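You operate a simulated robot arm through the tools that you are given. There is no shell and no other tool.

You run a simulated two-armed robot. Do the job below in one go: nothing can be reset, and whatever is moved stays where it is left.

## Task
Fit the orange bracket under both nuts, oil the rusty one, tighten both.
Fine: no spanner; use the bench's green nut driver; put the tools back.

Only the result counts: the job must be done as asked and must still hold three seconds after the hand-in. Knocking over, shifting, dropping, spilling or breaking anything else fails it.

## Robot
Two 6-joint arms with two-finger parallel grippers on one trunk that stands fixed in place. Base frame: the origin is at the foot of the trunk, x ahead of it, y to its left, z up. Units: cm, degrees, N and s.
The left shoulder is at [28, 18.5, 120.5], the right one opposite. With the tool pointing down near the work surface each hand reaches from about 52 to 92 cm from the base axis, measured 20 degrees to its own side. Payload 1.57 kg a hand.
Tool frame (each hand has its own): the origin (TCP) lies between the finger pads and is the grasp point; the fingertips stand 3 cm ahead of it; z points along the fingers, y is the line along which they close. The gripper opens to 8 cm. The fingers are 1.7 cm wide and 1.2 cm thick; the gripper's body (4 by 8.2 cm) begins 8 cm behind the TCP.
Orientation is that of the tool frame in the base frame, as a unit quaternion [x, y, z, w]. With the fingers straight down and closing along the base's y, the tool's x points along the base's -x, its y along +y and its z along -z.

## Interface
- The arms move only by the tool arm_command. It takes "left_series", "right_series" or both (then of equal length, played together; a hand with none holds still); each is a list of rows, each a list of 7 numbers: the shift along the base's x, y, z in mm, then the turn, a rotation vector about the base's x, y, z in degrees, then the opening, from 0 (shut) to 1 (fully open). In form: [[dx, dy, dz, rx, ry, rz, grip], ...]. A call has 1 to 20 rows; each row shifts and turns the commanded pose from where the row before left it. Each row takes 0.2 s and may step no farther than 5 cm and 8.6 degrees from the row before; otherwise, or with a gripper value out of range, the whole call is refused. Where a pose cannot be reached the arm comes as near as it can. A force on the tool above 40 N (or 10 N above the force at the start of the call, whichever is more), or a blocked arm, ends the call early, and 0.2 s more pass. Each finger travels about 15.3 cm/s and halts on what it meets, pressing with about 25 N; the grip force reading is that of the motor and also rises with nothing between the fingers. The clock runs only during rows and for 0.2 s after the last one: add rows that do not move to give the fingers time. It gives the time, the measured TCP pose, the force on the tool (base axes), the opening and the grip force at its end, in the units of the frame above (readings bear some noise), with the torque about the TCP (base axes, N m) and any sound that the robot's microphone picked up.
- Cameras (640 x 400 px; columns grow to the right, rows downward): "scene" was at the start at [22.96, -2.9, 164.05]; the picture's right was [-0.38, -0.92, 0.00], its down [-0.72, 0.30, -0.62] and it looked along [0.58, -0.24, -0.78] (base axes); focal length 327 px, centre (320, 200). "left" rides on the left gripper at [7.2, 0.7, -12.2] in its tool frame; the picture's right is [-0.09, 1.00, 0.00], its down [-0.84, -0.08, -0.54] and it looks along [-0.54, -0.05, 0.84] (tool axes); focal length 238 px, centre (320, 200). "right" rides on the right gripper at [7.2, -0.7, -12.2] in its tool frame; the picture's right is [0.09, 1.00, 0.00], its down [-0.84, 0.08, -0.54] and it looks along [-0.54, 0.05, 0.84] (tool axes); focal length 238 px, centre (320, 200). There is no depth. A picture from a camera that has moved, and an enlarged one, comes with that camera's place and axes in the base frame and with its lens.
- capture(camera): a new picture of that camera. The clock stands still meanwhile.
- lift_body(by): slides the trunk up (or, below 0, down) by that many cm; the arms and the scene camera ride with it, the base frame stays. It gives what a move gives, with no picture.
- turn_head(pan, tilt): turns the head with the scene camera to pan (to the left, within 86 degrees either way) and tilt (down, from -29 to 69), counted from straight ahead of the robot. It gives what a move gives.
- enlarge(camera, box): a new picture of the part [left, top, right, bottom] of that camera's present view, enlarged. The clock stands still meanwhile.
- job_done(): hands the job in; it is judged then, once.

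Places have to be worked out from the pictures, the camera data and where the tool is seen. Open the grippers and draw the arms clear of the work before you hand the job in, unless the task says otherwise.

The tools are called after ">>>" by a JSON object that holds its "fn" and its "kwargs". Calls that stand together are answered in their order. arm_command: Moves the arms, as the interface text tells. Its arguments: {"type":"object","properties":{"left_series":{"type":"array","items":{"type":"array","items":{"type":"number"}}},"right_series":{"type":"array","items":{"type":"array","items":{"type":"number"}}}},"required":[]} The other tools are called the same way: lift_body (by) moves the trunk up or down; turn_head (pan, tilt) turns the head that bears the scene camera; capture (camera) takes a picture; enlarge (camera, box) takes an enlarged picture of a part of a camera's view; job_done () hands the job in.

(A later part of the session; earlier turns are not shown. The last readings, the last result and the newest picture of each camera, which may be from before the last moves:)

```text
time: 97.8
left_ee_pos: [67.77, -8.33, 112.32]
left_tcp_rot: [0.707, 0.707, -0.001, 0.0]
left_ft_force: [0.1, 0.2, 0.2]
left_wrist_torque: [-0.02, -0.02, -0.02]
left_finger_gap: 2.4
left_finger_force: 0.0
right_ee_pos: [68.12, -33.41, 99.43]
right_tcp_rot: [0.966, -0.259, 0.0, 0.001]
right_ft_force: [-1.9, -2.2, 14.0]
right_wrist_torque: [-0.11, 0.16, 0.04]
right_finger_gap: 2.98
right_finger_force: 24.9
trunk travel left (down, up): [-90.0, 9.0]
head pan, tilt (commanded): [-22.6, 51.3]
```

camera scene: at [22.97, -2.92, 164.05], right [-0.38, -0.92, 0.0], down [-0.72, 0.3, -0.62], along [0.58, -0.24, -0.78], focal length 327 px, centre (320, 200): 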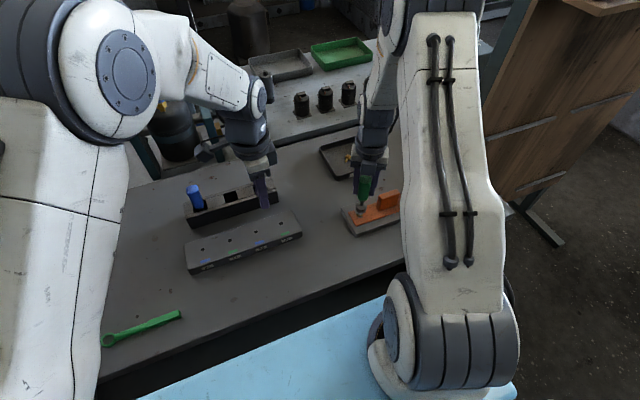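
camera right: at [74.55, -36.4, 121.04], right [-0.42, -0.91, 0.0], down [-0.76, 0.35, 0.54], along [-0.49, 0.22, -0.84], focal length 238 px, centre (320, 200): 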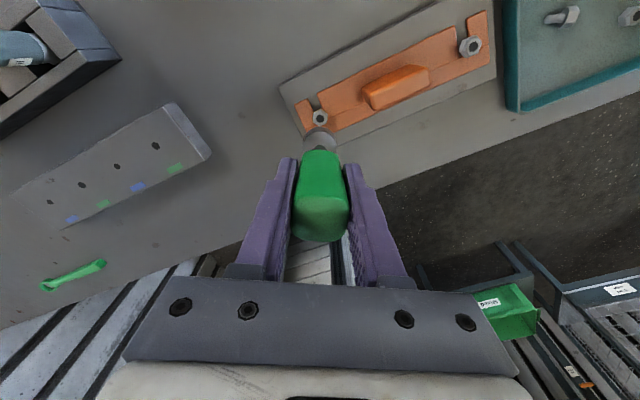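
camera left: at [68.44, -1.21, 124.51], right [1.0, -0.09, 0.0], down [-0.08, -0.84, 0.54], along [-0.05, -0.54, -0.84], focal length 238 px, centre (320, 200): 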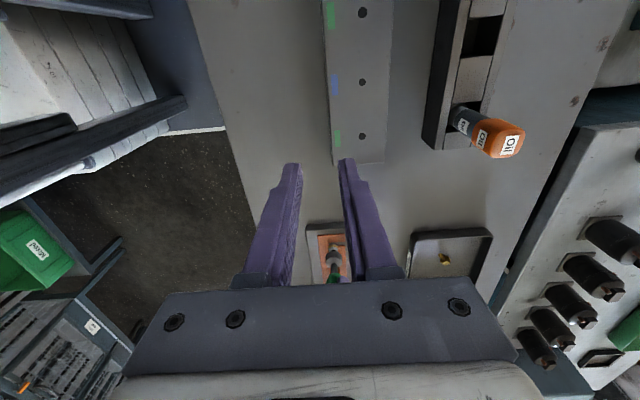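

Seated with 14 N. Now the second clockwise stroke, first 80°, following the nut down.

>>> {"fn": "arm_command", "kwargs": {"right_series": [[-0.195, -0.289, -0.1, 0, 0, -8, 0.1], [-0.233, -0.259, -0.1, 0, 0, -8, 0.1], [-0.268, -0.225, -0.1, 0, 0, -8, 0.1], [-0.295, -0.184, -0.1, 0, 0, -8, 0.1], [-0.319, -0.142, -0.1, 0, 0, -8, 0.1], [-0.335, -0.096, -0.1, 0, 0, -8, 0.1], [-0.346, -0.049, -0.1, 0, 0, -8, 0.1], [-0.348, 0, -0.1, 0, 0, -8, 0.1], [-0.346, 0.049, -0.1, 0, 0, -8, 0.1], [-0.335, 0.096, -0.1, 0, 0, -8, 0.1], [0, 0, 0, 0, 0, 0, 0.1]]}}

>>> {"fn": "arm_command", "kwargs": {"right_series": [[-0.319, 0.142, -0.1, 0, 0, -8, 0.1], [-0.295, 0.184, -0.1, 0, 0, -8, 0.1], [-0.268, 0.225, -0.1, 0, 0, -8, 0.1], [-0.233, 0.259, -0.1, 0, 0, -8, 0.1], [-0.195, 0.289, -0.1, 0, 0, -8, 0.1], [-0.153, 0.313, -0.1, 0, 0, -8, 0.1], [-0.108, 0.332, -0.1, 0, 0, -8, 0.1], [-0.06, 0.344, -0.1, 0, 0, -8, 0.1], [-0.012, 0.348, -0.1, 0, 0, -8, 0.1], [0.036, 0.347, -0.1, 0, 0, -8, 0.1], [0, 0, 0, 0, 0, 0, 0.1]]}}

>>> {"fn": "enlarge", "kwargs": {"camera": "left", "box": [305, 215, 355, 265]}}

```text
time: 100.2
left_ee_pos: [67.82, -8.25, 112.37]
left_tcp_rot: [0.707, 0.707, 0.0, 0.0]
left_ft_force: [-0.1, -0.4, 0.7]
left_wrist_torque: [0.01, -0.05, 0.03]
left_finger_gap: 2.4
left_finger_force: 0.1
right_ee_pos: [67.86, -33.58, 99.17]
right_tcp_rot: [-0.573, 0.82, 0.0, 0.0]
right_ft_force: [4.9, -0.3, 16.1]
right_wrist_torque: [-0.01, -0.34, 0.05]
right_finger_gap: 2.95
right_finger_force: 25.3
trunk travel left (down, up): [-90.0, 9.0]
head pan, tilt (commanded): [-22.6, 51.3]
```

```text
time: 102.6
left_ee_pos: [67.82, -8.25, 112.34]
left_tcp_rot: [0.707, 0.707, 0.001, 0.0]
left_ft_force: [-0.6, 0.2, 0.3]
left_wrist_torque: [0.02, 0.03, -0.02]
left_finger_gap: 2.39
left_finger_force: 0.1
right_ee_pos: [67.73, -33.31, 98.97]
right_tcp_rot: [0.087, 0.996, 0.001, 0.001]
right_ft_force: [4.9, 1.1, 18.4]
right_wrist_torque: [-0.02, -0.31, 0.03]
right_finger_gap: 2.93
right_finger_force: 25.2
trunk travel left (down, up): [-90.0, 9.0]
head pan, tilt (commanded): [-22.6, 51.3]
```

```text
8.00 times, centred on (330, 240) of left
camera zoom: at [68.39, -1.14, 124.55], right [1.0, -0.09, 0.0], down [-0.08, -0.84, 0.54], along [-0.05, -0.54, -0.84], focal length 1907 px, centre (240, -120)
```

zoom: 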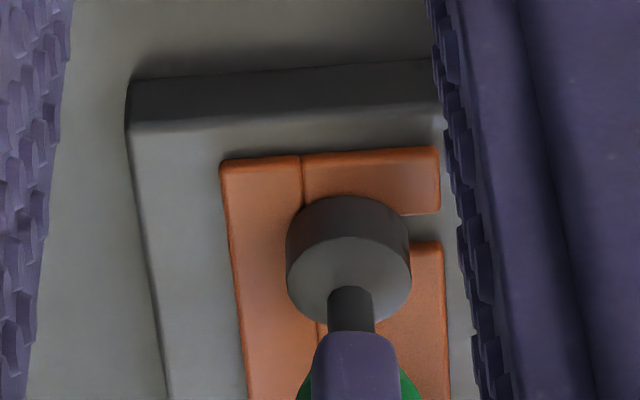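

The nut is clearly descending with the socket; torque is still low. Continue the remaining 80° without extra down-feed.

>>> {"fn": "arm_command", "kwargs": {"right_series": [[0.4, 0.3, 0.3, 0, 0, -8, 0.1], [0.131, 0.323, 0, 0, 0, -8, 0.1], [0.174, 0.302, 0, 0, 0, -8, 0.1], [0.215, 0.275, 0, 0, 0, -8, 0.1], [0.251, 0.242, 0, 0, 0, -8, 0.1], [0.282, 0.205, 0, 0, 0, -8, 0.1], [0.308, 0.164, 0, 0, 0, -8, 0.1], [0.328, 0.119, 0, 0, 0, -8, 0.1], [0.341, 0.073, 0, 0, 0, -8, 0.1], [0.348, 0.024, 0, 0, 0, -8, 0.1], [0, 0, 0, 0, 0, 0, 0.1]]}}

>>> {"fn": "enlarge", "kwargs": {"camera": "left", "box": [305, 215, 355, 265]}}

>>> {"fn": "enlarge", "kwargs": {"camera": "scene", "box": [350, 190, 390, 230]}}

```text
time: 105.0
left_ee_pos: [67.83, -8.35, 112.28]
left_tcp_rot: [0.707, 0.707, 0.001, 0.0]
left_ft_force: [-0.5, -0.7, -0.1]
left_wrist_torque: [0.01, 0.04, 0.0]
left_finger_gap: 2.41
left_finger_force: 0.1
right_ee_pos: [67.99, -33.22, 99.19]
right_tcp_rot: [0.708, 0.706, 0.0, 0.001]
right_ft_force: [0.0, -0.1, -0.7]
right_wrist_torque: [-0.01, 0.0, 0.05]
right_finger_gap: 2.98
right_finger_force: 24.7
trunk travel left (down, up): [-90.0, 9.0]
head pan, tilt (commanded): [-22.6, 51.3]
```

```text
8.00 times, centred on (330, 240) of left
camera zoom: at [68.44, -1.18, 124.52], right [1.0, -0.09, 0.0], down [-0.08, -0.84, 0.54], along [-0.05, -0.54, -0.84], focal length 1907 px, centre (240, -120)
```

zoom: 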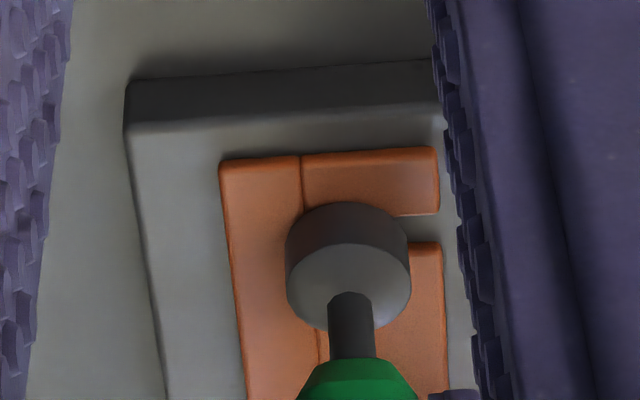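

```text
10.00 times, centred on (370, 210) of scene
camera zoom: at [22.97, -2.91, 164.05], right [-0.38, -0.92, 0.0], down [-0.72, 0.3, -0.62], along [0.58, -0.24, -0.78], focal length 3267 px, centre (-180, 100)
```

zoom: 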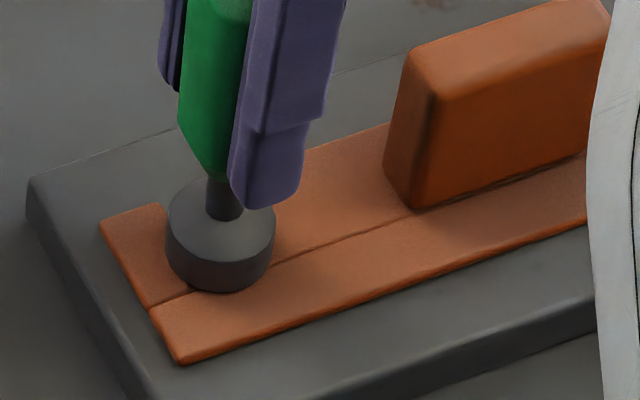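

Vertical force dropped to zero as the nut moved down. I lift to inspect the nut's height and angle again.

>>> {"fn": "arm_command", "kwargs": {"right_series": [[0, 0, 10, 0, 0, 0, 0.1], [0, 0, 12, 0, 0, 0, 0.1], [0, 0, 15, 0, 0, 0, 0.1], [0, 0, 0, 0, 0, 0, 0.1]]}}

>>> {"fn": "enlarge", "kwargs": {"camera": "left", "box": [305, 215, 355, 265]}}

>>> {"fn": "enlarge", "kwargs": {"camera": "scene", "box": [350, 190, 390, 230]}}

```text
time: 106.0
left_ee_pos: [67.78, -8.46, 112.44]
left_tcp_rot: [0.707, 0.707, 0.0, 0.0]
left_ft_force: [0.4, -0.6, 0.4]
left_wrist_torque: [0.02, 0.0, 0.03]
left_finger_gap: 2.4
left_finger_force: 0.1
right_ee_pos: [68.2, -33.3, 102.88]
right_tcp_rot: [0.708, 0.707, 0.001, 0.001]
right_ft_force: [0.3, -1.0, -0.9]
right_wrist_torque: [-0.01, 0.0, 0.02]
right_finger_gap: 2.99
right_finger_force: 25.0
trunk travel left (down, up): [-90.0, 9.0]
head pan, tilt (commanded): [-22.6, 51.3]
```

```text
8.00 times, centred on (330, 240) of left
camera zoom: at [68.43, -1.18, 124.52], right [1.0, -0.09, 0.0], down [-0.08, -0.84, 0.54], along [-0.05, -0.54, -0.84], focal length 1907 px, centre (240, -120)
```

zoom: 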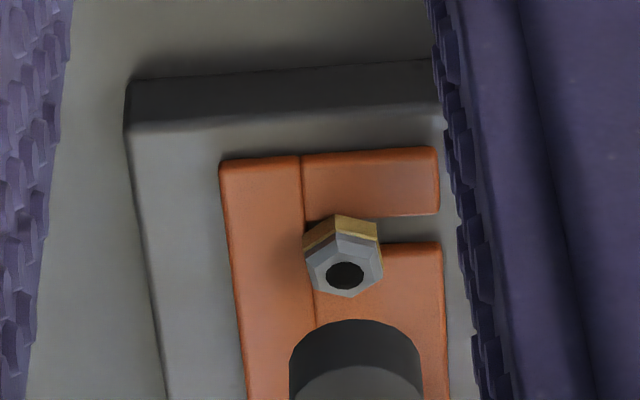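

```text
10.00 times, centred on (370, 210) of scene
camera zoom: at [22.96, -2.91, 164.05], right [-0.38, -0.92, 0.0], down [-0.72, 0.3, -0.62], along [0.58, -0.24, -0.78], focal length 3267 px, centre (-180, 100)
```

zoom: 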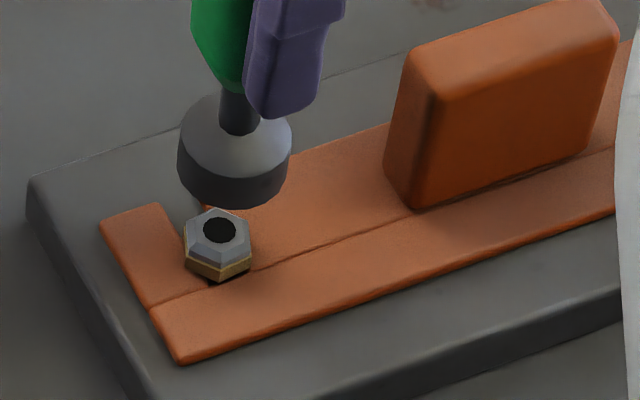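

Another ~0.3 cm of descent (total ≈0.6); about 0.3 cm remains. The nut's corner now sits ≈8° counter-clockwise of +y, so I return to yaw ≈158° for re-engagement.

>>> {"fn": "arm_command", "kwargs": {"right_series": [[0, 0, 0, 0, 0, 8, 0.1], [0, 0, 0, 0, 0, 8, 0.1], [0, 0, 0, 0, 0, 8, 0.1], [0, 0, 0, 0, 0, 8, 0.1], [0, 0, 0, 0, 0, 8, 0.1], [0, 0, 0, 0, 0, 8, 0.1], [0, 0, 0, 0, 0, 8, 0.1], [0, 0, 0, 0, 0, 8, 0.1], [0, 0, 0, 0, 0, 8, 0.1], [0, 0, 0, 0, 0, 8, 0.1], [0, 0, 0, 0, 0, 8, 0.1], [0, 0, 0, 0, 0, 8, 0.1], [0, 0, 0, 0, 0, 8, 0.1], [0, 0, 0, 0, 0, 8, 0.1], [0, 0, 0, 0, 0, 8, 0.1], [0, 0, 0, 0, 0, 8, 0.1], [0, 0, 0, 0, 0, 8, 0.1], [0, 0, 0, 0, 0, 8, 0.1], [0, 0, 0, 0, 0, 8, 0.1], [0, 0, 0, 0, 0, 8, 0.1]]}}

>>> {"fn": "arm_command", "kwargs": {"right_series": [[0, 0, 0, 0, 0, 8, 0.1], [0, 0, 0, 0, 0, 8, 0.1], [0, 0, 0, 0, 0, 8, 0.1], [0, 0, 0, 0, 0, 8, 0.1], [0, 0, 0, 0, 0, 8, 0.1], [0, 0, 0, 0, 0, 8, 0.1], [0, 0, 0, 0, 0, 8, 0.1], [0, 0, 0, 0, 0, 8, 0.1], [1, -1.5, 0, 0, 0, 8, 0.1], [1, -1.5, 0, 0, 0, 8, 0.1], [0, 0, 0, 0, 0, 8, 0.1], [0, 0, 0, 0, 0, 0, 0.1]]}}

>>> {"fn": "enlarge", "kwargs": {"camera": "left", "box": [305, 215, 355, 265]}}

>>> {"fn": "enlarge", "kwargs": {"camera": "scene", "box": [350, 190, 390, 230]}}

```text
time: 110.2
left_ee_pos: [67.88, -8.47, 112.37]
left_tcp_rot: [0.708, 0.707, 0.0, 0.0]
left_ft_force: [-0.5, -0.5, 0.4]
left_wrist_torque: [0.02, 0.0, 0.01]
left_finger_gap: 2.4
left_finger_force: 0.1
right_ee_pos: [67.92, -33.27, 102.76]
right_tcp_rot: [-0.575, 0.818, 0.001, 0.001]
right_ft_force: [0.5, 0.5, -0.6]
right_wrist_torque: [-0.03, 0.0, 0.02]
right_finger_gap: 2.98
right_finger_force: 25.1
trunk travel left (down, up): [-90.0, 9.0]
head pan, tilt (commanded): [-22.6, 51.3]
```

```text
time: 112.8
left_ee_pos: [67.87, -8.43, 112.3]
left_tcp_rot: [0.707, 0.707, 0.001, 0.0]
left_ft_force: [-0.7, 0.1, 0.2]
left_wrist_torque: [-0.04, 0.01, -0.03]
left_finger_gap: 2.43
left_finger_force: 0.1
right_ee_pos: [68.45, -32.38, 102.48]
right_tcp_rot: [0.981, -0.195, -0.001, 0.012]
right_ft_force: [-0.2, 0.0, -2.1]
right_wrist_torque: [0.0, 0.0, 0.02]
right_finger_gap: 2.97
right_finger_force: 25.3
right hand out of reach, approached as far as the arm can: row 11
trunk travel left (down, up): [-90.0, 9.0]
head pan, tilt (commanded): [-22.6, 51.3]
```

```text
8.00 times, centred on (330, 240) of left
camera zoom: at [68.44, -1.17, 124.51], right [1.0, -0.09, 0.0], down [-0.08, -0.84, 0.54], along [-0.05, -0.54, -0.84], focal length 1907 px, centre (240, -120)
```

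zoom: 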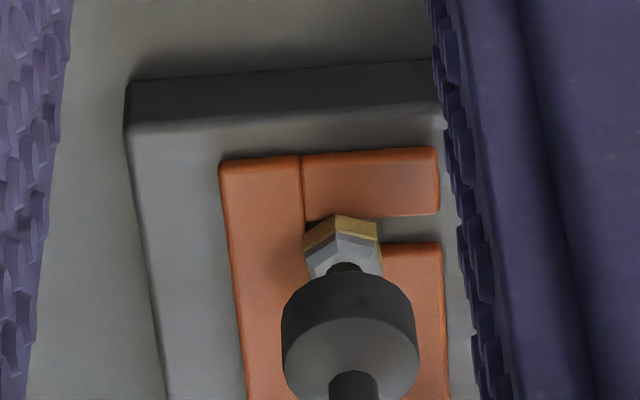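

```text
10.00 times, centred on (370, 210) of scene
camera zoom: at [22.97, -2.89, 164.05], right [-0.38, -0.92, 0.0], down [-0.72, 0.3, -0.62], along [0.58, -0.24, -0.78], focal length 3267 px, centre (-180, 100)
```

zoom: 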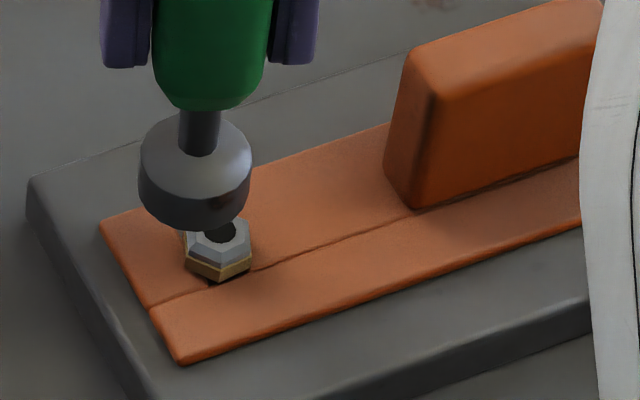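

The wrist limit is near +157°, which slightly displaced and tilted the hand (≈1.3°). I correct the tilt and instead engage at yaw ≈98.6° (one flat less), using the free range on the negative side.

>>> {"fn": "arm_command", "kwargs": {"right_series": [[-2, -6, 2, 1.3, -0.4, -6, 0.1], [-2.7, -7.2, 2, 0, 0, -7.5, 0.1], [0, 0, 0, 0, 0, -7.5, 0.1], [0, 0, 0, 0, 0, -7.5, 0.1], [0, 0, 0, 0, 0, -7.5, 0.1], [0, 0, 0, 0, 0, -7.5, 0.1], [0, 0, 0, 0, 0, -7.5, 0.1], [0, 0, 0, 0, 0, -7.5, 0.1], [0, 0, 0, 0, 0, 0, 0.1]]}}

>>> {"fn": "enlarge", "kwargs": {"camera": "left", "box": [305, 215, 355, 265]}}

>>> {"fn": "enlarge", "kwargs": {"camera": "scene", "box": [350, 190, 390, 230]}}

```text
time: 114.8
left_ee_pos: [67.89, -8.44, 112.37]
left_tcp_rot: [0.707, 0.707, -0.001, 0.001]
left_ft_force: [0.3, 0.2, 0.0]
left_wrist_torque: [0.01, 0.0, -0.02]
left_finger_gap: 2.41
left_finger_force: 0.1
right_ee_pos: [68.11, -33.33, 102.99]
right_tcp_rot: [0.762, -0.647, 0.006, -0.009]
right_ft_force: [-0.6, 0.4, -0.8]
right_wrist_torque: [0.0, 0.0, 0.01]
right_finger_gap: 2.98
right_finger_force: 25.3
right hand out of reach, approached as far as the arm can: row 1
trunk travel left (down, up): [-90.0, 9.0]
head pan, tilt (commanded): [-22.6, 51.3]
```

```text
8.00 times, centred on (330, 240) of left
camera zoom: at [68.44, -1.18, 124.52], right [1.0, -0.09, 0.0], down [-0.08, -0.84, 0.54], along [-0.05, -0.54, -0.84], focal length 1907 px, centre (240, -120)
```

zoom: 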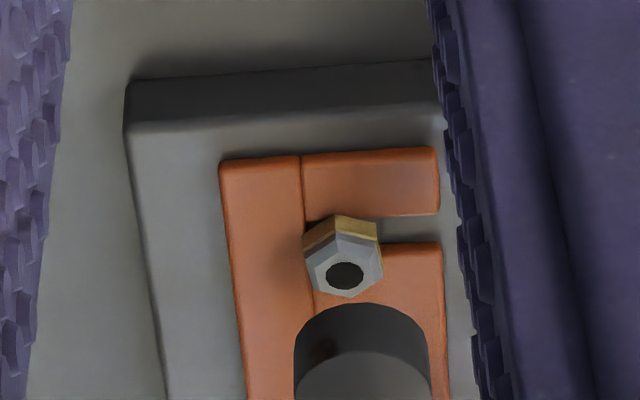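

```text
10.00 times, centred on (370, 210) of scene
camera zoom: at [22.97, -2.91, 164.05], right [-0.38, -0.92, 0.0], down [-0.72, 0.3, -0.62], along [0.58, -0.24, -0.78], focal length 3267 px, centre (-180, 100)
```

zoom: 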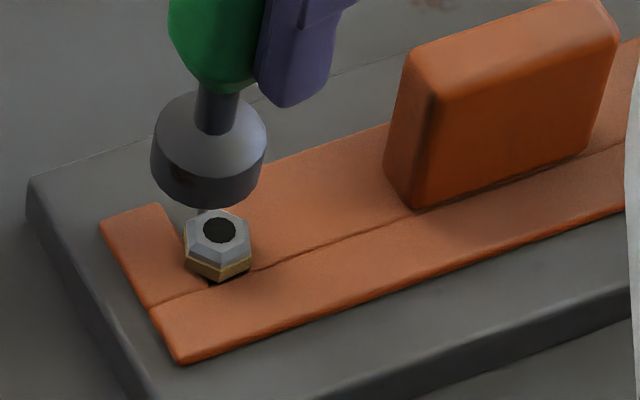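

I correct the remaining 1.2° tilt and shift the socket over the nut (dx -1.3, dy -4 mm).

>>> {"fn": "arm_command", "kwargs": {"right_series": [[-1.3, -4, 0, -0.34, 1.19, 0, 0.1], [0, 0, 0, 0, 0, 0, 0.1], [0, 0, 0, 0, 0, 0, 0.1]]}}

>>> {"fn": "enlarge", "kwargs": {"camera": "left", "box": [305, 215, 355, 265]}}

>>> {"fn": "enlarge", "kwargs": {"camera": "scene", "box": [350, 190, 390, 230]}}

```text
time: 115.6
left_ee_pos: [67.91, -8.41, 112.16]
left_tcp_rot: [0.707, 0.707, 0.0, 0.0]
left_ft_force: [-0.1, -0.2, -0.1]
left_wrist_torque: [-0.01, 0.03, 0.0]
left_finger_gap: 2.43
left_finger_force: 0.0
right_ee_pos: [68.12, -33.71, 102.89]
right_tcp_rot: [0.763, -0.646, -0.001, 0.0]
right_ft_force: [1.0, -0.6, -2.2]
right_wrist_torque: [0.01, 0.02, 0.02]
right_finger_gap: 2.94
right_finger_force: 24.6
trunk travel left (down, up): [-90.0, 9.0]
head pan, tilt (commanded): [-22.6, 51.3]
```

```text
8.00 times, centred on (330, 240) of left
camera zoom: at [68.44, -1.18, 124.52], right [1.0, -0.09, 0.0], down [-0.08, -0.84, 0.54], along [-0.05, -0.54, -0.84], focal length 1907 px, centre (240, -120)
```

zoom: 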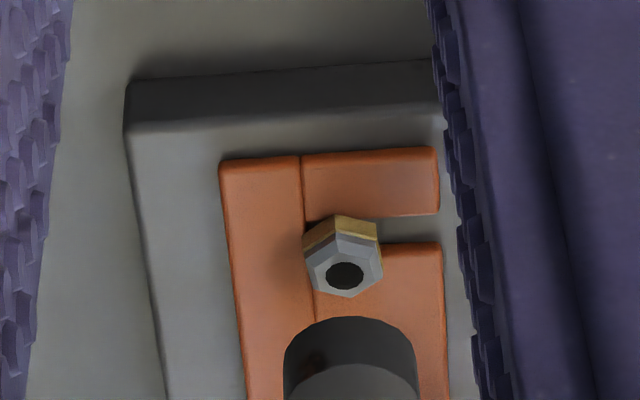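

```text
10.00 times, centred on (370, 210) of scene
camera zoom: at [22.96, -2.91, 164.05], right [-0.38, -0.92, 0.0], down [-0.72, 0.3, -0.62], along [0.58, -0.24, -0.78], focal length 3267 px, centre (-180, 100)
```

zoom: 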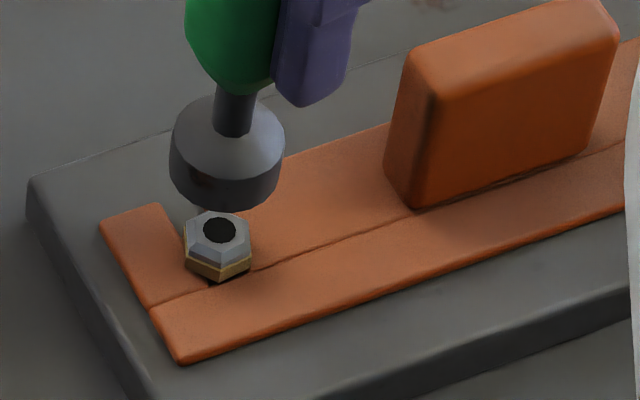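

Aligned. Lower onto the nut; expected seat ≈99.0.

>>> {"fn": "arm_command", "kwargs": {"right_series": [[0, 0, -10, 0, 0, 0, 0.1], [0, 0, -8, 0, 0, 0, 0.1], [0, 0, -6, 0, 0, 0, 0.1], [0, 0, -5, 0, 0, 0, 0.1], [0, 0, -4, 0, 0, 0, 0.1], [0, 0, 0, 0, 0, 0, 0.1]]}}

>>> {"fn": "arm_command", "kwargs": {"right_series": [[0, 0, -2, 0, 0, 0, 0.1], [0, 0, -1, 0, 0, 0, 0.1], [0, 0, 0, 0, 0, 0, 0.1]]}}

>>> {"fn": "arm_command", "kwargs": {"right_series": [[0, 0, -1, 0, 0, 0, 0.1], [0, 0, -1, 0, 0, 0, 0.1], [0, 0, 0, 0, 0, 0, 0.1]]}}

>>> {"fn": "enlarge", "kwargs": {"camera": "left", "box": [305, 215, 355, 265]}}

```text
time: 117.0
left_ee_pos: [67.79, -8.34, 112.28]
left_tcp_rot: [0.707, 0.707, 0.0, 0.0]
left_ft_force: [-0.1, -0.4, -0.8]
left_wrist_torque: [-0.04, 0.04, 0.04]
left_finger_gap: 2.38
left_finger_force: 0.1
right_ee_pos: [67.94, -33.66, 99.73]
right_tcp_rot: [0.763, -0.646, -0.001, 0.0]
right_ft_force: [0.3, 0.3, -0.6]
right_wrist_torque: [0.01, 0.01, -0.01]
right_finger_gap: 2.96
right_finger_force: 25.2
trunk travel left (down, up): [-90.0, 9.0]
head pan, tilt (commanded): [-22.6, 51.3]
```

```text
time: 117.8
left_ee_pos: [67.87, -8.3, 112.33]
left_tcp_rot: [0.707, 0.707, 0.0, 0.0]
left_ft_force: [1.0, 0.3, -0.1]
left_wrist_torque: [0.01, -0.01, 0.0]
left_finger_gap: 2.39
left_finger_force: 0.1
right_ee_pos: [68.05, -33.69, 99.33]
right_tcp_rot: [0.764, -0.646, 0.0, -0.001]
right_ft_force: [0.1, 1.1, -1.5]
right_wrist_torque: [0.03, -0.02, -0.01]
right_finger_gap: 2.95
right_finger_force: 25.3
trunk travel left (down, up): [-90.0, 9.0]
head pan, tilt (commanded): [-22.6, 51.3]
```

```text
time: 118.6
left_ee_pos: [67.9, -8.34, 112.25]
left_tcp_rot: [0.707, 0.708, 0.0, 0.0]
left_ft_force: [0.4, 1.0, -0.1]
left_wrist_torque: [0.02, -0.01, -0.03]
left_finger_gap: 2.39
left_finger_force: 0.0
right_ee_pos: [67.99, -33.6, 99.08]
right_tcp_rot: [0.763, -0.646, -0.001, -0.001]
right_ft_force: [0.1, 0.0, -1.4]
right_wrist_torque: [0.01, 0.01, 0.02]
right_finger_gap: 2.95
right_finger_force: 25.0
trunk travel left (down, up): [-90.0, 9.0]
head pan, tilt (commanded): [-22.6, 51.3]
```

```text
8.00 times, centred on (330, 240) of left
camera zoom: at [68.44, -1.18, 124.52], right [1.0, -0.09, 0.0], down [-0.08, -0.84, 0.54], along [-0.05, -0.54, -0.84], focal length 1907 px, centre (240, -120)
```

zoom: 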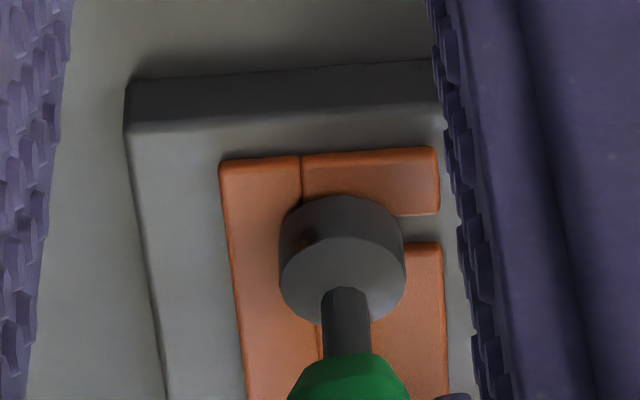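

Still free at 99.08. Lower slightly more to touch.

>>> {"fn": "arm_command", "kwargs": {"right_series": [[0, 0, -1.5, 0, 0, 0, 0.1], [0, 0, 0, 0, 0, 0, 0.1]]}}

>>> {"fn": "arm_command", "kwargs": {"right_series": [[0, 0, -1.5, 0, 0, 0, 0.1], [0, 0, 0, 0, 0, 0, 0.1]]}}

```text
time: 119.2
left_ee_pos: [67.87, -8.49, 112.24]
left_tcp_rot: [0.707, 0.707, -0.001, 0.0]
left_ft_force: [0.5, 0.1, -0.4]
left_wrist_torque: [0.0, -0.02, -0.02]
left_finger_gap: 2.41
left_finger_force: 0.0
right_ee_pos: [68.03, -33.69, 99.04]
right_tcp_rot: [0.763, -0.646, -0.001, 0.0]
right_ft_force: [-0.6, -0.3, -1.7]
right_wrist_torque: [0.01, -0.02, 0.01]
right_finger_gap: 2.95
right_finger_force: 24.5
trunk travel left (down, up): [-90.0, 9.0]
head pan, tilt (commanded): [-22.6, 51.3]
```

```text
time: 119.8
left_ee_pos: [67.99, -8.37, 112.4]
left_tcp_rot: [0.707, 0.707, 0.0, 0.0]
left_ft_force: [0.2, -0.4, -0.1]
left_wrist_torque: [-0.05, 0.0, -0.02]
left_finger_gap: 2.39
left_finger_force: 0.0
right_ee_pos: [67.99, -33.67, 98.95]
right_tcp_rot: [0.763, -0.646, -0.001, 0.0]
right_ft_force: [-0.1, 0.1, 2.3]
right_wrist_torque: [0.02, 0.07, 0.01]
right_finger_gap: 2.95
right_finger_force: 24.9
trunk travel left (down, up): [-90.0, 9.0]
head pan, tilt (commanded): [-22.6, 51.3]
```

Light contact at 98.95. Third clockwise stroke, first 96°.

>>> {"fn": "arm_command", "kwargs": {"right_series": [[0, 0, -0.8, 0, 0, 0, 0.1], [-0.278, -0.026, -0.1, 0, 0, -8, 0.1], [-0.278, 0.014, -0.1, 0, 0, -8, 0.1], [-0.275, 0.051, -0.1, 0, 0, -8, 0.1], [-0.264, 0.09, -0.1, 0, 0, -8, 0.1], [-0.249, 0.125, -0.1, 0, 0, -8, 0.1], [-0.229, 0.159, -0.1, 0, 0, -8, 0.1], [-0.206, 0.189, -0.1, 0, 0, -8, 0.1], [-0.176, 0.216, -0.1, 0, 0, -8, 0.1], [-0.145, 0.239, -0.1, 0, 0, -8, 0.1], [-0.111, 0.256, -0.1, 0, 0, -8, 0.1], [-0.073, 0.269, -0.1, 0, 0, -8, 0.1], [-0.036, 0.277, -0.1, 0, 0, -8, 0.1], [0, 0, 0, 0, 0, 0, 0.1]]}}

>>> {"fn": "enlarge", "kwargs": {"camera": "left", "box": [305, 215, 355, 265]}}

```text
time: 122.8
left_ee_pos: [67.69, -8.29, 112.37]
left_tcp_rot: [0.707, 0.708, 0.001, 0.0]
left_ft_force: [0.0, -0.8, -0.6]
left_wrist_torque: [0.02, -0.01, 0.01]
left_finger_gap: 2.4
left_finger_force: 0.1
right_ee_pos: [67.66, -33.56, 98.9]
right_tcp_rot: [-0.03, 1.0, -0.001, 0.0]
right_ft_force: [-5.2, -6.5, 36.2]
right_wrist_torque: [-0.19, 0.64, 0.49]
right_finger_gap: 2.97
right_finger_force: 25.1
trunk travel left (down, up): [-90.0, 9.0]
head pan, tilt (commanded): [-22.6, 51.3]
```

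```text
8.00 times, centred on (330, 240) of left
camera zoom: at [68.29, -1.16, 124.62], right [1.0, -0.09, 0.0], down [-0.08, -0.84, 0.54], along [-0.05, -0.54, -0.84], focal length 1907 px, centre (240, -120)
```

zoom: 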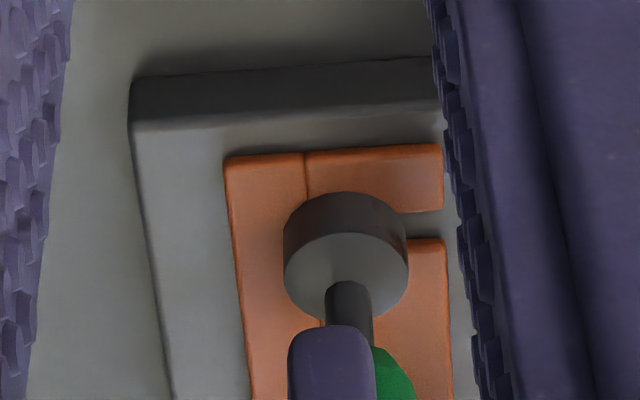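

Torque jumped to 0.49 N m with rising axial load: the nut has met the bracket. I relieve the vertical load and turn a few degrees more to confirm it is tight.

>>> {"fn": "arm_command", "kwargs": {"right_series": [[0.4, 0.3, 1.2, 0, 0, 0, 0.0], [0, 0, 0, 0, 0, 0, 0.0]]}}

>>> {"fn": "arm_command", "kwargs": {"right_series": [[0.004, 0.279, 0.2, 0, 0, -6, 0.0], [0, 0, 0, 0, 0, 0, 0.0]]}}

>>> {"fn": "enlarge", "kwargs": {"camera": "left", "box": [305, 215, 355, 265]}}

```text
time: 123.4
left_ee_pos: [67.73, -8.41, 112.3]
left_tcp_rot: [0.706, 0.708, 0.001, 0.0]
left_ft_force: [-0.4, 0.0, -0.7]
left_wrist_torque: [-0.04, -0.02, -0.01]
left_finger_gap: 2.42
left_finger_force: 0.1
right_ee_pos: [67.57, -33.5, 98.93]
right_tcp_rot: [-0.029, 1.0, -0.001, 0.002]
right_ft_force: [-4.0, -7.8, 20.8]
right_wrist_torque: [-0.32, 0.5, 0.51]
right_finger_gap: 2.97
right_finger_force: 24.4
trunk travel left (down, up): [-90.0, 9.0]
head pan, tilt (commanded): [-22.6, 51.3]
```

```text
time: 124.0
left_ee_pos: [67.83, -8.39, 112.31]
left_tcp_rot: [0.707, 0.707, 0.0, 0.0]
left_ft_force: [-0.1, -0.2, -0.5]
left_wrist_torque: [0.01, 0.01, 0.02]
left_finger_gap: 2.42
left_finger_force: 0.1
right_ee_pos: [67.71, -33.38, 98.73]
right_tcp_rot: [0.023, 1.0, 0.001, 0.0]
right_ft_force: [-4.4, -3.0, 13.7]
right_wrist_torque: [-0.02, 0.43, 0.49]
right_finger_gap: 2.97
right_finger_force: 25.4
trunk travel left (down, up): [-90.0, 9.0]
head pan, tilt (commanded): [-22.6, 51.3]
```

```text
8.00 times, centred on (330, 240) of left
camera zoom: at [68.37, -1.16, 124.55], right [1.0, -0.09, 0.0], down [-0.08, -0.84, 0.54], along [-0.05, -0.54, -0.84], focal length 1907 px, centre (240, -120)
```

zoom: 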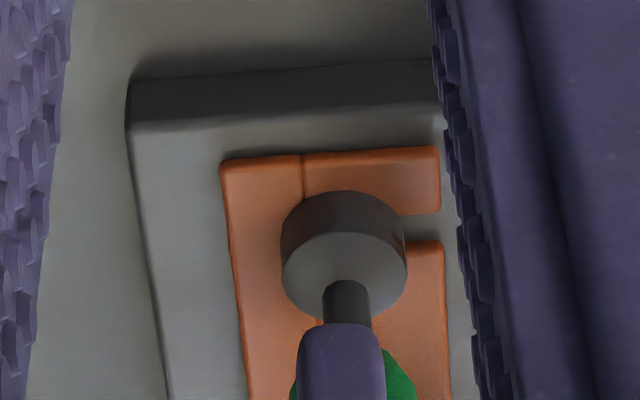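

Torque holds near 0.5 N m. I check the hand camera to see whether the handle is slipping in the fingers or the nut is still turning.

>>> {"fn": "capture", "kwargs": {"camera": "right"}}

>>> {"fn": "enlarge", "kwargs": {"camera": "right", "box": [270, 100, 370, 250]}}

>>> {"fn": "enlarge", "kwargs": {"camera": "scene", "box": [345, 160, 395, 230]}}

```text
taken
camera right: at [60.46, -33.67, 111.16], right [-0.05, 1.0, 0.0], down [0.84, 0.04, 0.54], along [0.54, 0.03, -0.84], focal length 238 px, centre (320, 200)
```

right: 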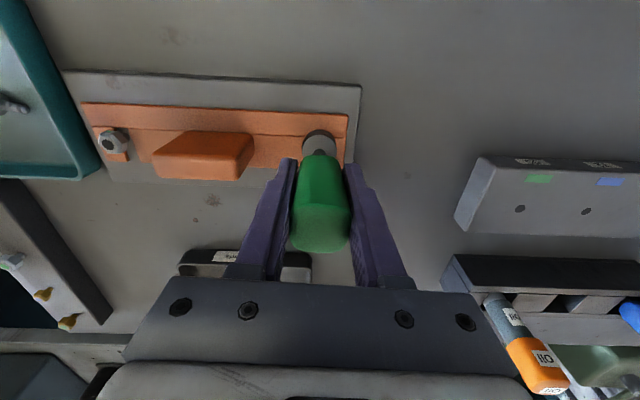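

```text
2.67 times, centred on (320, 175) of right
camera zoom: at [60.46, -33.67, 111.16], right [-0.05, 1.0, 0.0], down [0.84, 0.04, 0.54], along [0.54, 0.03, -0.84], focal length 636 px, centre (320, 267)
```

zoom: 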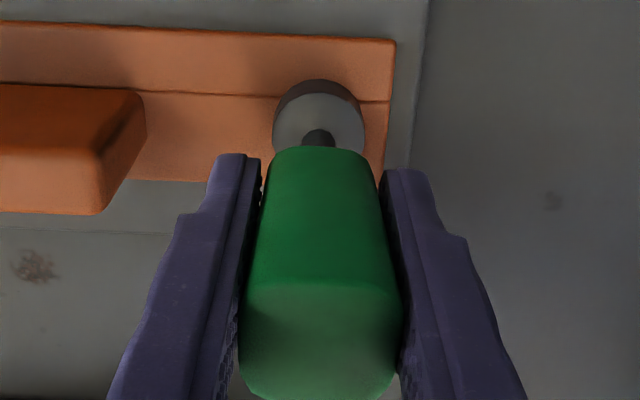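

```text
5.71 times, centred on (370, 195) of scene
camera zoom: at [22.88, -2.9, 164.06], right [-0.38, -0.92, 0.0], down [-0.72, 0.3, -0.63], along [0.58, -0.24, -0.78], focal length 1867 px, centre (34, 229)
```

zoom: 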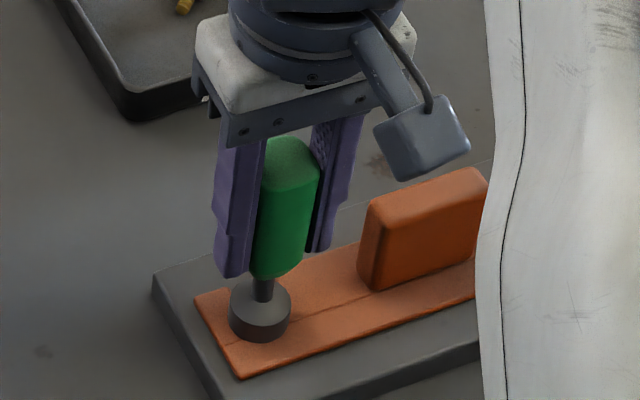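

I unwind the hand slightly to remove the torque before lifting off.

>>> {"fn": "arm_command", "kwargs": {"right_series": [[0, 0, 0.5, 0, 0, 3, 0.0], [0, 0, 0, 0, 0, 0, 0.0]]}}

```text
time: 124.6
left_ee_pos: [67.88, -8.34, 112.26]
left_tcp_rot: [0.706, 0.708, -0.001, 0.0]
left_ft_force: [0.2, -0.3, -0.3]
left_wrist_torque: [0.01, 0.0, -0.01]
left_finger_gap: 2.4
left_finger_force: 0.1
right_ee_pos: [67.8, -33.24, 98.82]
right_tcp_rot: [-0.005, 1.0, 0.001, 0.001]
right_ft_force: [-1.7, 0.6, 4.8]
right_wrist_torque: [0.12, 0.21, 0.39]
right_finger_gap: 2.95
right_finger_force: 25.1
trunk travel left (down, up): [-90.0, 9.0]
head pan, tilt (commanded): [-22.6, 51.3]
```

>>> {"fn": "arm_command", "kwargs": {"right_series": [[0, 0, 0, 0, 0, 4, 0.0], [0, 0, 0, 0, 0, 4, 0.0], [0, 0, 0, 0, 0, 0, 0.0]]}}

```text
time: 125.4
left_ee_pos: [67.88, -8.32, 112.33]
left_tcp_rot: [0.707, 0.707, 0.0, 0.0]
left_ft_force: [-0.5, 0.4, -0.7]
left_wrist_torque: [0.01, 0.01, -0.02]
left_finger_gap: 2.4
left_finger_force: 0.1
right_ee_pos: [67.79, -33.46, 98.87]
right_tcp_rot: [-0.073, 0.997, 0.0, 0.001]
right_ft_force: [0.4, -0.4, -0.6]
right_wrist_torque: [0.04, -0.02, 0.31]
right_finger_gap: 2.93
right_finger_force: 25.2
trunk travel left (down, up): [-90.0, 9.0]
head pan, tilt (commanded): [-22.6, 51.3]
```

The load is mostly unwound (0.31 N m, no axial force). I lift off to inspect the nut.

>>> {"fn": "arm_command", "kwargs": {"right_series": [[0, 0, 5, 0, 0, 0, 0.0], [0, 0, 8, 0, 0, 0, 0.0], [0, 0, 12, 0, 0, 0, 0.0], [0, 0, 15, 0, 0, 0, 0.0], [0, 0, 0, 0, 0, 0, 0.0]]}}

>>> {"fn": "enlarge", "kwargs": {"camera": "left", "box": [305, 215, 355, 265]}}

>>> {"fn": "enlarge", "kwargs": {"camera": "scene", "box": [350, 190, 390, 230]}}

>>> {"fn": "capture", "kwargs": {"camera": "right"}}

```text
time: 126.6
left_ee_pos: [67.78, -8.36, 112.35]
left_tcp_rot: [0.707, 0.707, -0.001, 0.001]
left_ft_force: [-0.7, 0.1, -0.1]
left_wrist_torque: [-0.01, -0.03, 0.0]
left_finger_gap: 2.42
left_finger_force: 0.1
right_ee_pos: [67.88, -33.48, 102.95]
right_tcp_rot: [-0.074, 0.997, 0.0, 0.001]
right_ft_force: [-0.3, 0.8, -0.5]
right_wrist_torque: [0.01, 0.01, -0.01]
right_finger_gap: 2.98
right_finger_force: 24.7
trunk travel left (down, up): [-90.0, 9.0]
head pan, tilt (commanded): [-22.6, 51.3]
```

```text
8.00 times, centred on (330, 240) of left
camera zoom: at [68.43, -1.19, 124.52], right [1.0, -0.09, 0.0], down [-0.08, -0.84, 0.54], along [-0.05, -0.54, -0.84], focal length 1907 px, centre (240, -120)
```

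zoom: 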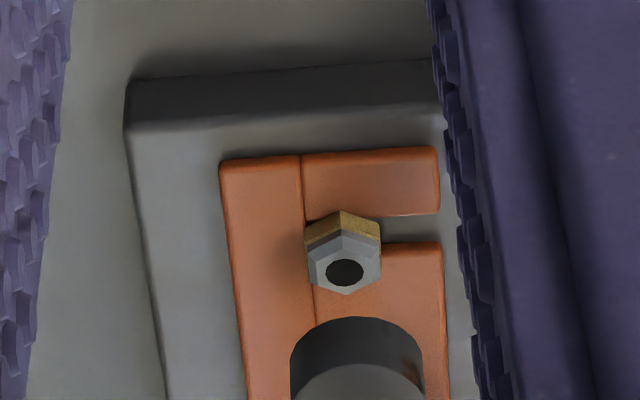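

```text
10.00 times, centred on (370, 210) of scene
camera zoom: at [22.95, -2.92, 164.05], right [-0.38, -0.92, 0.0], down [-0.72, 0.3, -0.62], along [0.58, -0.24, -0.78], focal length 3267 px, centre (-180, 100)
```

zoom: 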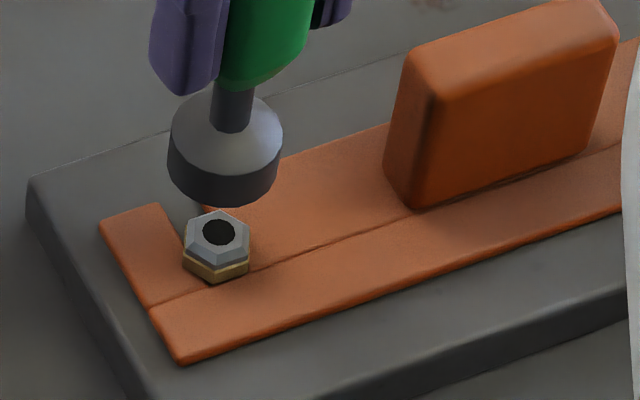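

```text
taken
camera right: at [60.81, -35.08, 115.27], right [-0.24, 0.97, 0.0], down [0.82, 0.2, 0.54], along [0.53, 0.13, -0.84], focal length 238 px, centre (320, 200)
```

right: 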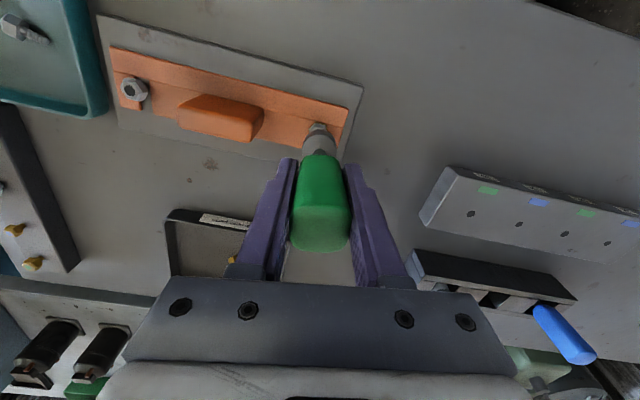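

The nut is now down on the bracket and at ≈92°. To verify it's really tight, I re-engage at yaw 32° (one of its flat positions) and apply torque again.

>>> {"fn": "arm_command", "kwargs": {"right_series": [[-0.5, -0.5, 0, 0, 0, 8, 0.0], [-0.3, -0.5, 0, 0, 0, 8, 0.0], [0, 0, 0, 0, 0, 7.5, 0.0], [0, 0, 0, 0, 0, 0, 0.0]]}}

>>> {"fn": "enlarge", "kwargs": {"camera": "left", "box": [305, 215, 355, 265]}}

>>> {"fn": "enlarge", "kwargs": {"camera": "scene", "box": [350, 190, 390, 230]}}

```text
time: 127.6
left_ee_pos: [67.96, -8.4, 112.25]
left_tcp_rot: [0.708, 0.706, 0.0, 0.0]
left_ft_force: [-1.4, -0.4, -0.5]
left_wrist_torque: [0.0, 0.0, -0.01]
left_finger_gap: 2.42
left_finger_force: 0.0
right_ee_pos: [67.77, -33.46, 102.84]
right_tcp_rot: [-0.276, 0.961, 0.0, 0.001]
right_ft_force: [0.5, 0.6, -1.9]
right_wrist_torque: [0.01, 0.0, -0.03]
right_finger_gap: 2.97
right_finger_force: 25.1
trunk travel left (down, up): [-90.0, 9.0]
head pan, tilt (commanded): [-22.6, 51.3]
```

```text
8.00 times, centred on (330, 240) of left
camera zoom: at [68.44, -1.19, 124.52], right [1.0, -0.09, 0.0], down [-0.08, -0.84, 0.54], along [-0.05, -0.54, -0.84], focal length 1907 px, centre (240, -120)
```

zoom: 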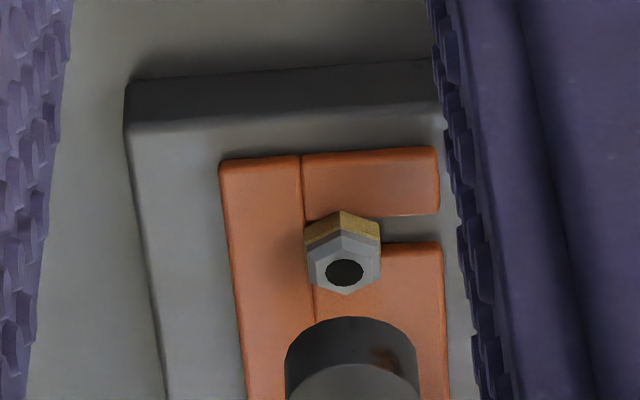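

```text
10.00 times, centred on (370, 210) of scene
camera zoom: at [22.97, -2.92, 164.05], right [-0.38, -0.92, 0.0], down [-0.72, 0.3, -0.62], along [0.58, -0.24, -0.78], focal length 3267 px, centre (-180, 100)
```

zoom: 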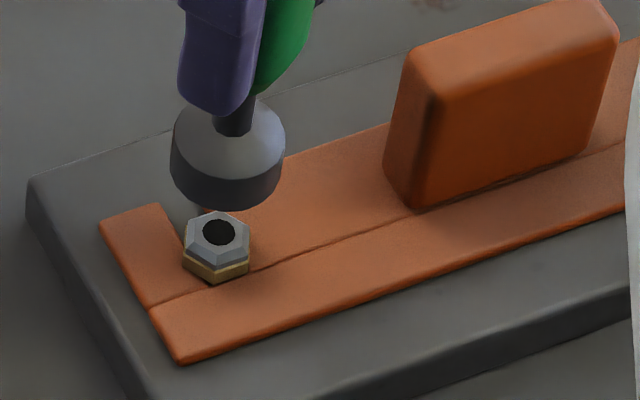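

Aligned again. Lower and re-seat.

>>> {"fn": "arm_command", "kwargs": {"right_series": [[0, 0, -10, 0, 0, 0, 0.0], [0, 0, -10, 0, 0, 0, 0.0], [0, 0, -8, 0, 0, 0, 0.0], [0, 0, -6, 0, 0, 0, 0.0], [0, 0, -4, 0, 0, 0, 0.0], [0, 0, 0, 0, 0, 0, 0.0]]}}

>>> {"fn": "arm_command", "kwargs": {"right_series": [[0, 0, -1.5, 0, 0, 0, 0.0], [0, 0, 0, 0, 0, 0, 0.0]]}}

>>> {"fn": "arm_command", "kwargs": {"right_series": [[0, 0, -1, 0, 0, 0, 0.0], [0, 0, 0, 0, 0, 0, 0.0]]}}

```text
time: 129.0
left_ee_pos: [67.91, -8.37, 112.28]
left_tcp_rot: [0.707, 0.707, 0.0, -0.001]
left_ft_force: [0.1, 0.3, 0.0]
left_wrist_torque: [-0.04, -0.02, -0.02]
left_finger_gap: 2.42
left_finger_force: 0.1
right_ee_pos: [67.76, -33.52, 98.92]
right_tcp_rot: [-0.276, 0.961, -0.001, 0.001]
right_ft_force: [-0.6, -0.1, -2.0]
right_wrist_torque: [0.0, 0.0, 0.02]
right_finger_gap: 2.99
right_finger_force: 25.1
trunk travel left (down, up): [-90.0, 9.0]
head pan, tilt (commanded): [-22.6, 51.3]
```

```text
time: 129.6
left_ee_pos: [67.99, -8.47, 112.23]
left_tcp_rot: [0.707, 0.707, 0.0, 0.0]
left_ft_force: [0.7, 0.0, -0.4]
left_wrist_torque: [0.02, 0.0, -0.02]
left_finger_gap: 2.4
left_finger_force: 0.1
right_ee_pos: [67.78, -33.57, 98.84]
right_tcp_rot: [-0.276, 0.961, 0.001, 0.001]
right_ft_force: [-0.6, -0.6, 0.2]
right_wrist_torque: [0.04, 0.07, 0.0]
right_finger_gap: 2.99
right_finger_force: 25.2
trunk travel left (down, up): [-90.0, 9.0]
head pan, tilt (commanded): [-22.6, 51.3]
```

```text
time: 130.2
left_ee_pos: [67.89, -8.46, 112.28]
left_tcp_rot: [0.707, 0.707, 0.0, -0.001]
left_ft_force: [-0.3, -0.1, -0.1]
left_wrist_torque: [0.01, 0.01, -0.01]
left_finger_gap: 2.39
left_finger_force: 0.1
right_ee_pos: [67.72, -33.56, 98.78]
right_tcp_rot: [-0.275, 0.961, 0.001, 0.0]
right_ft_force: [-1.7, -1.3, 9.2]
right_wrist_torque: [-0.11, 0.26, 0.02]
right_finger_gap: 2.99
right_finger_force: 25.3
trunk travel left (down, up): [-90.0, 9.0]
head pan, tilt (commanded): [-22.6, 51.3]
```

Seated with 9 N. Turn clockwise step by step, reading torque each time.

>>> {"fn": "arm_command", "kwargs": {"right_series": [[-0.1, 0.22, 0.2, 0, 0, -8, 0.0], [0, 0, 0, 0, 0, 0, 0.0]]}}

>>> {"fn": "arm_command", "kwargs": {"right_series": [[-0.08, 0.25, 0.2, 0, 0, -8, 0.0], [0, 0, 0, 0, 0, 0, 0.0]]}}

>>> {"fn": "arm_command", "kwargs": {"right_series": [[-0.05, 0.27, 0.2, 0, 0, -8, 0.0], [0, 0, 0, 0, 0, 0, 0.0]]}}

```text
time: 130.8
left_ee_pos: [67.83, -8.32, 112.17]
left_tcp_rot: [0.708, 0.706, 0.0, -0.001]
left_ft_force: [-0.5, 0.4, -0.2]
left_wrist_torque: [-0.05, -0.01, -0.04]
left_finger_gap: 2.4
left_finger_force: 0.1
right_ee_pos: [67.7, -33.46, 98.89]
right_tcp_rot: [-0.207, 0.978, 0.0, 0.0]
right_ft_force: [-0.1, -1.5, 5.0]
right_wrist_torque: [-0.16, 0.04, 0.1]
right_finger_gap: 2.96
right_finger_force: 24.9
trunk travel left (down, up): [-90.0, 9.0]
head pan, tilt (commanded): [-22.6, 51.3]
```

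```text
time: 131.4
left_ee_pos: [67.81, -8.39, 112.28]
left_tcp_rot: [0.708, 0.707, 0.0, 0.0]
left_ft_force: [1.1, 0.4, 0.7]
left_wrist_torque: [-0.01, -0.01, 0.03]
left_finger_gap: 2.4
left_finger_force: 0.0
right_ee_pos: [67.74, -33.43, 98.84]
right_tcp_rot: [-0.139, 0.99, 0.001, 0.0]
right_ft_force: [-1.6, -0.8, 2.8]
right_wrist_torque: [-0.1, 0.14, 0.22]
right_finger_gap: 2.95
right_finger_force: 25.2
trunk travel left (down, up): [-90.0, 9.0]
head pan, tilt (commanded): [-22.6, 51.3]
```

```text
time: 132.0
left_ee_pos: [67.88, -8.42, 112.3]
left_tcp_rot: [0.707, 0.707, 0.0, -0.001]
left_ft_force: [-0.8, -0.3, 0.6]
left_wrist_torque: [-0.02, 0.0, 0.01]
left_finger_gap: 2.39
left_finger_force: 0.1
right_ee_pos: [67.78, -33.5, 98.88]
right_tcp_rot: [-0.069, 0.998, -0.001, 0.001]
right_ft_force: [0.3, -0.5, -1.5]
right_wrist_torque: [0.0, -0.05, 0.35]
right_finger_gap: 2.95
right_finger_force: 25.0
trunk travel left (down, up): [-90.0, 9.0]
head pan, tilt (commanded): [-22.6, 51.3]
```

Torque rises linearly (0.10 → 0.22 → 0.35). Continue to see where it saturates.

>>> {"fn": "arm_command", "kwargs": {"right_series": [[-0.02, 0.28, 0, 0, 0, -8, 0.0], [0, 0, 0, 0, 0, 0, 0.0]]}}

>>> {"fn": "arm_command", "kwargs": {"right_series": [[0.02, 0.28, 0, 0, 0, -8, 0.0], [0, 0, 0, 0, 0, 0, 0.0]]}}

>>> {"fn": "arm_command", "kwargs": {"right_series": [[0.06, 0.27, 0, 0, 0, -8, 0.0], [0, 0, 0, 0, 0, 0, 0.0]]}}

>>> {"fn": "enlarge", "kwargs": {"camera": "left", "box": [305, 215, 355, 265]}}

>>> {"fn": "enlarge", "kwargs": {"camera": "right", "box": [270, 100, 370, 250]}}

```text
time: 132.6
left_ee_pos: [67.89, -8.27, 112.15]
left_tcp_rot: [0.707, 0.708, 0.0, 0.0]
left_ft_force: [0.3, -0.3, -0.6]
left_wrist_torque: [-0.01, -0.01, -0.01]
left_finger_gap: 2.41
left_finger_force: 0.1
right_ee_pos: [67.71, -33.49, 98.86]
right_tcp_rot: [0.001, 1.0, 0.0, 0.001]
right_ft_force: [-0.2, 0.3, -1.5]
right_wrist_torque: [0.03, 0.0, 0.47]
right_finger_gap: 2.99
right_finger_force: 25.0
trunk travel left (down, up): [-90.0, 9.0]
head pan, tilt (commanded): [-22.6, 51.3]
```

```text
time: 133.2
left_ee_pos: [67.69, -8.33, 112.25]
left_tcp_rot: [0.707, 0.707, 0.0, 0.0]
left_ft_force: [-0.6, 0.2, 0.5]
left_wrist_torque: [0.01, 0.0, -0.02]
left_finger_gap: 2.39
left_finger_force: 0.0
right_ee_pos: [67.82, -33.4, 99.02]
right_tcp_rot: [0.071, 0.997, 0.0, 0.0]
right_ft_force: [-0.5, -0.5, -2.0]
right_wrist_torque: [-0.02, -0.01, 0.43]
right_finger_gap: 2.98
right_finger_force: 25.2
trunk travel left (down, up): [-90.0, 9.0]
head pan, tilt (commanded): [-22.6, 51.3]
```

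```text
time: 133.8
left_ee_pos: [67.83, -8.32, 112.25]
left_tcp_rot: [0.707, 0.707, 0.0, 0.0]
left_ft_force: [-0.8, -0.5, 0.3]
left_wrist_torque: [-0.04, 0.01, -0.03]
left_finger_gap: 2.39
left_finger_force: 0.0
right_ee_pos: [67.72, -33.4, 98.89]
right_tcp_rot: [0.14, 0.99, 0.0, 0.0]
right_ft_force: [-0.4, 0.8, -1.2]
right_wrist_torque: [0.01, -0.01, 0.43]
right_finger_gap: 2.94
right_finger_force: 25.1
trunk travel left (down, up): [-90.0, 9.0]
head pan, tilt (commanded): [-22.6, 51.3]
```

```text
8.00 times, centred on (330, 240) of left
camera zoom: at [68.44, -1.19, 124.52], right [1.0, -0.09, 0.0], down [-0.08, -0.84, 0.54], along [-0.05, -0.54, -0.84], focal length 1907 px, centre (240, -120)
```

zoom: 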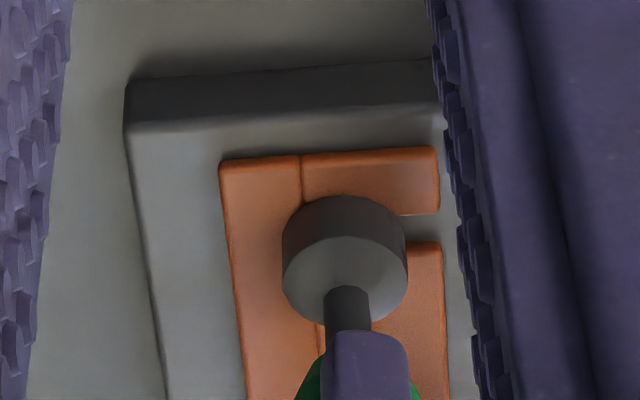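

```text
2.67 times, centred on (320, 175) of right
camera zoom: at [60.62, -32.01, 111.26], right [0.19, 0.98, 0.0], down [0.82, -0.16, 0.54], along [0.53, -0.1, -0.84], focal length 636 px, centre (320, 267)
```

zoom: 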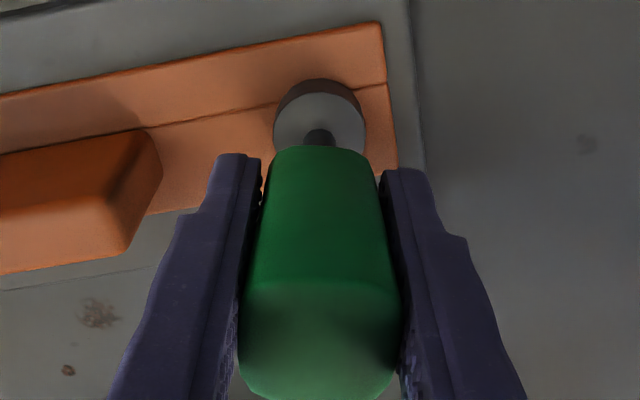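

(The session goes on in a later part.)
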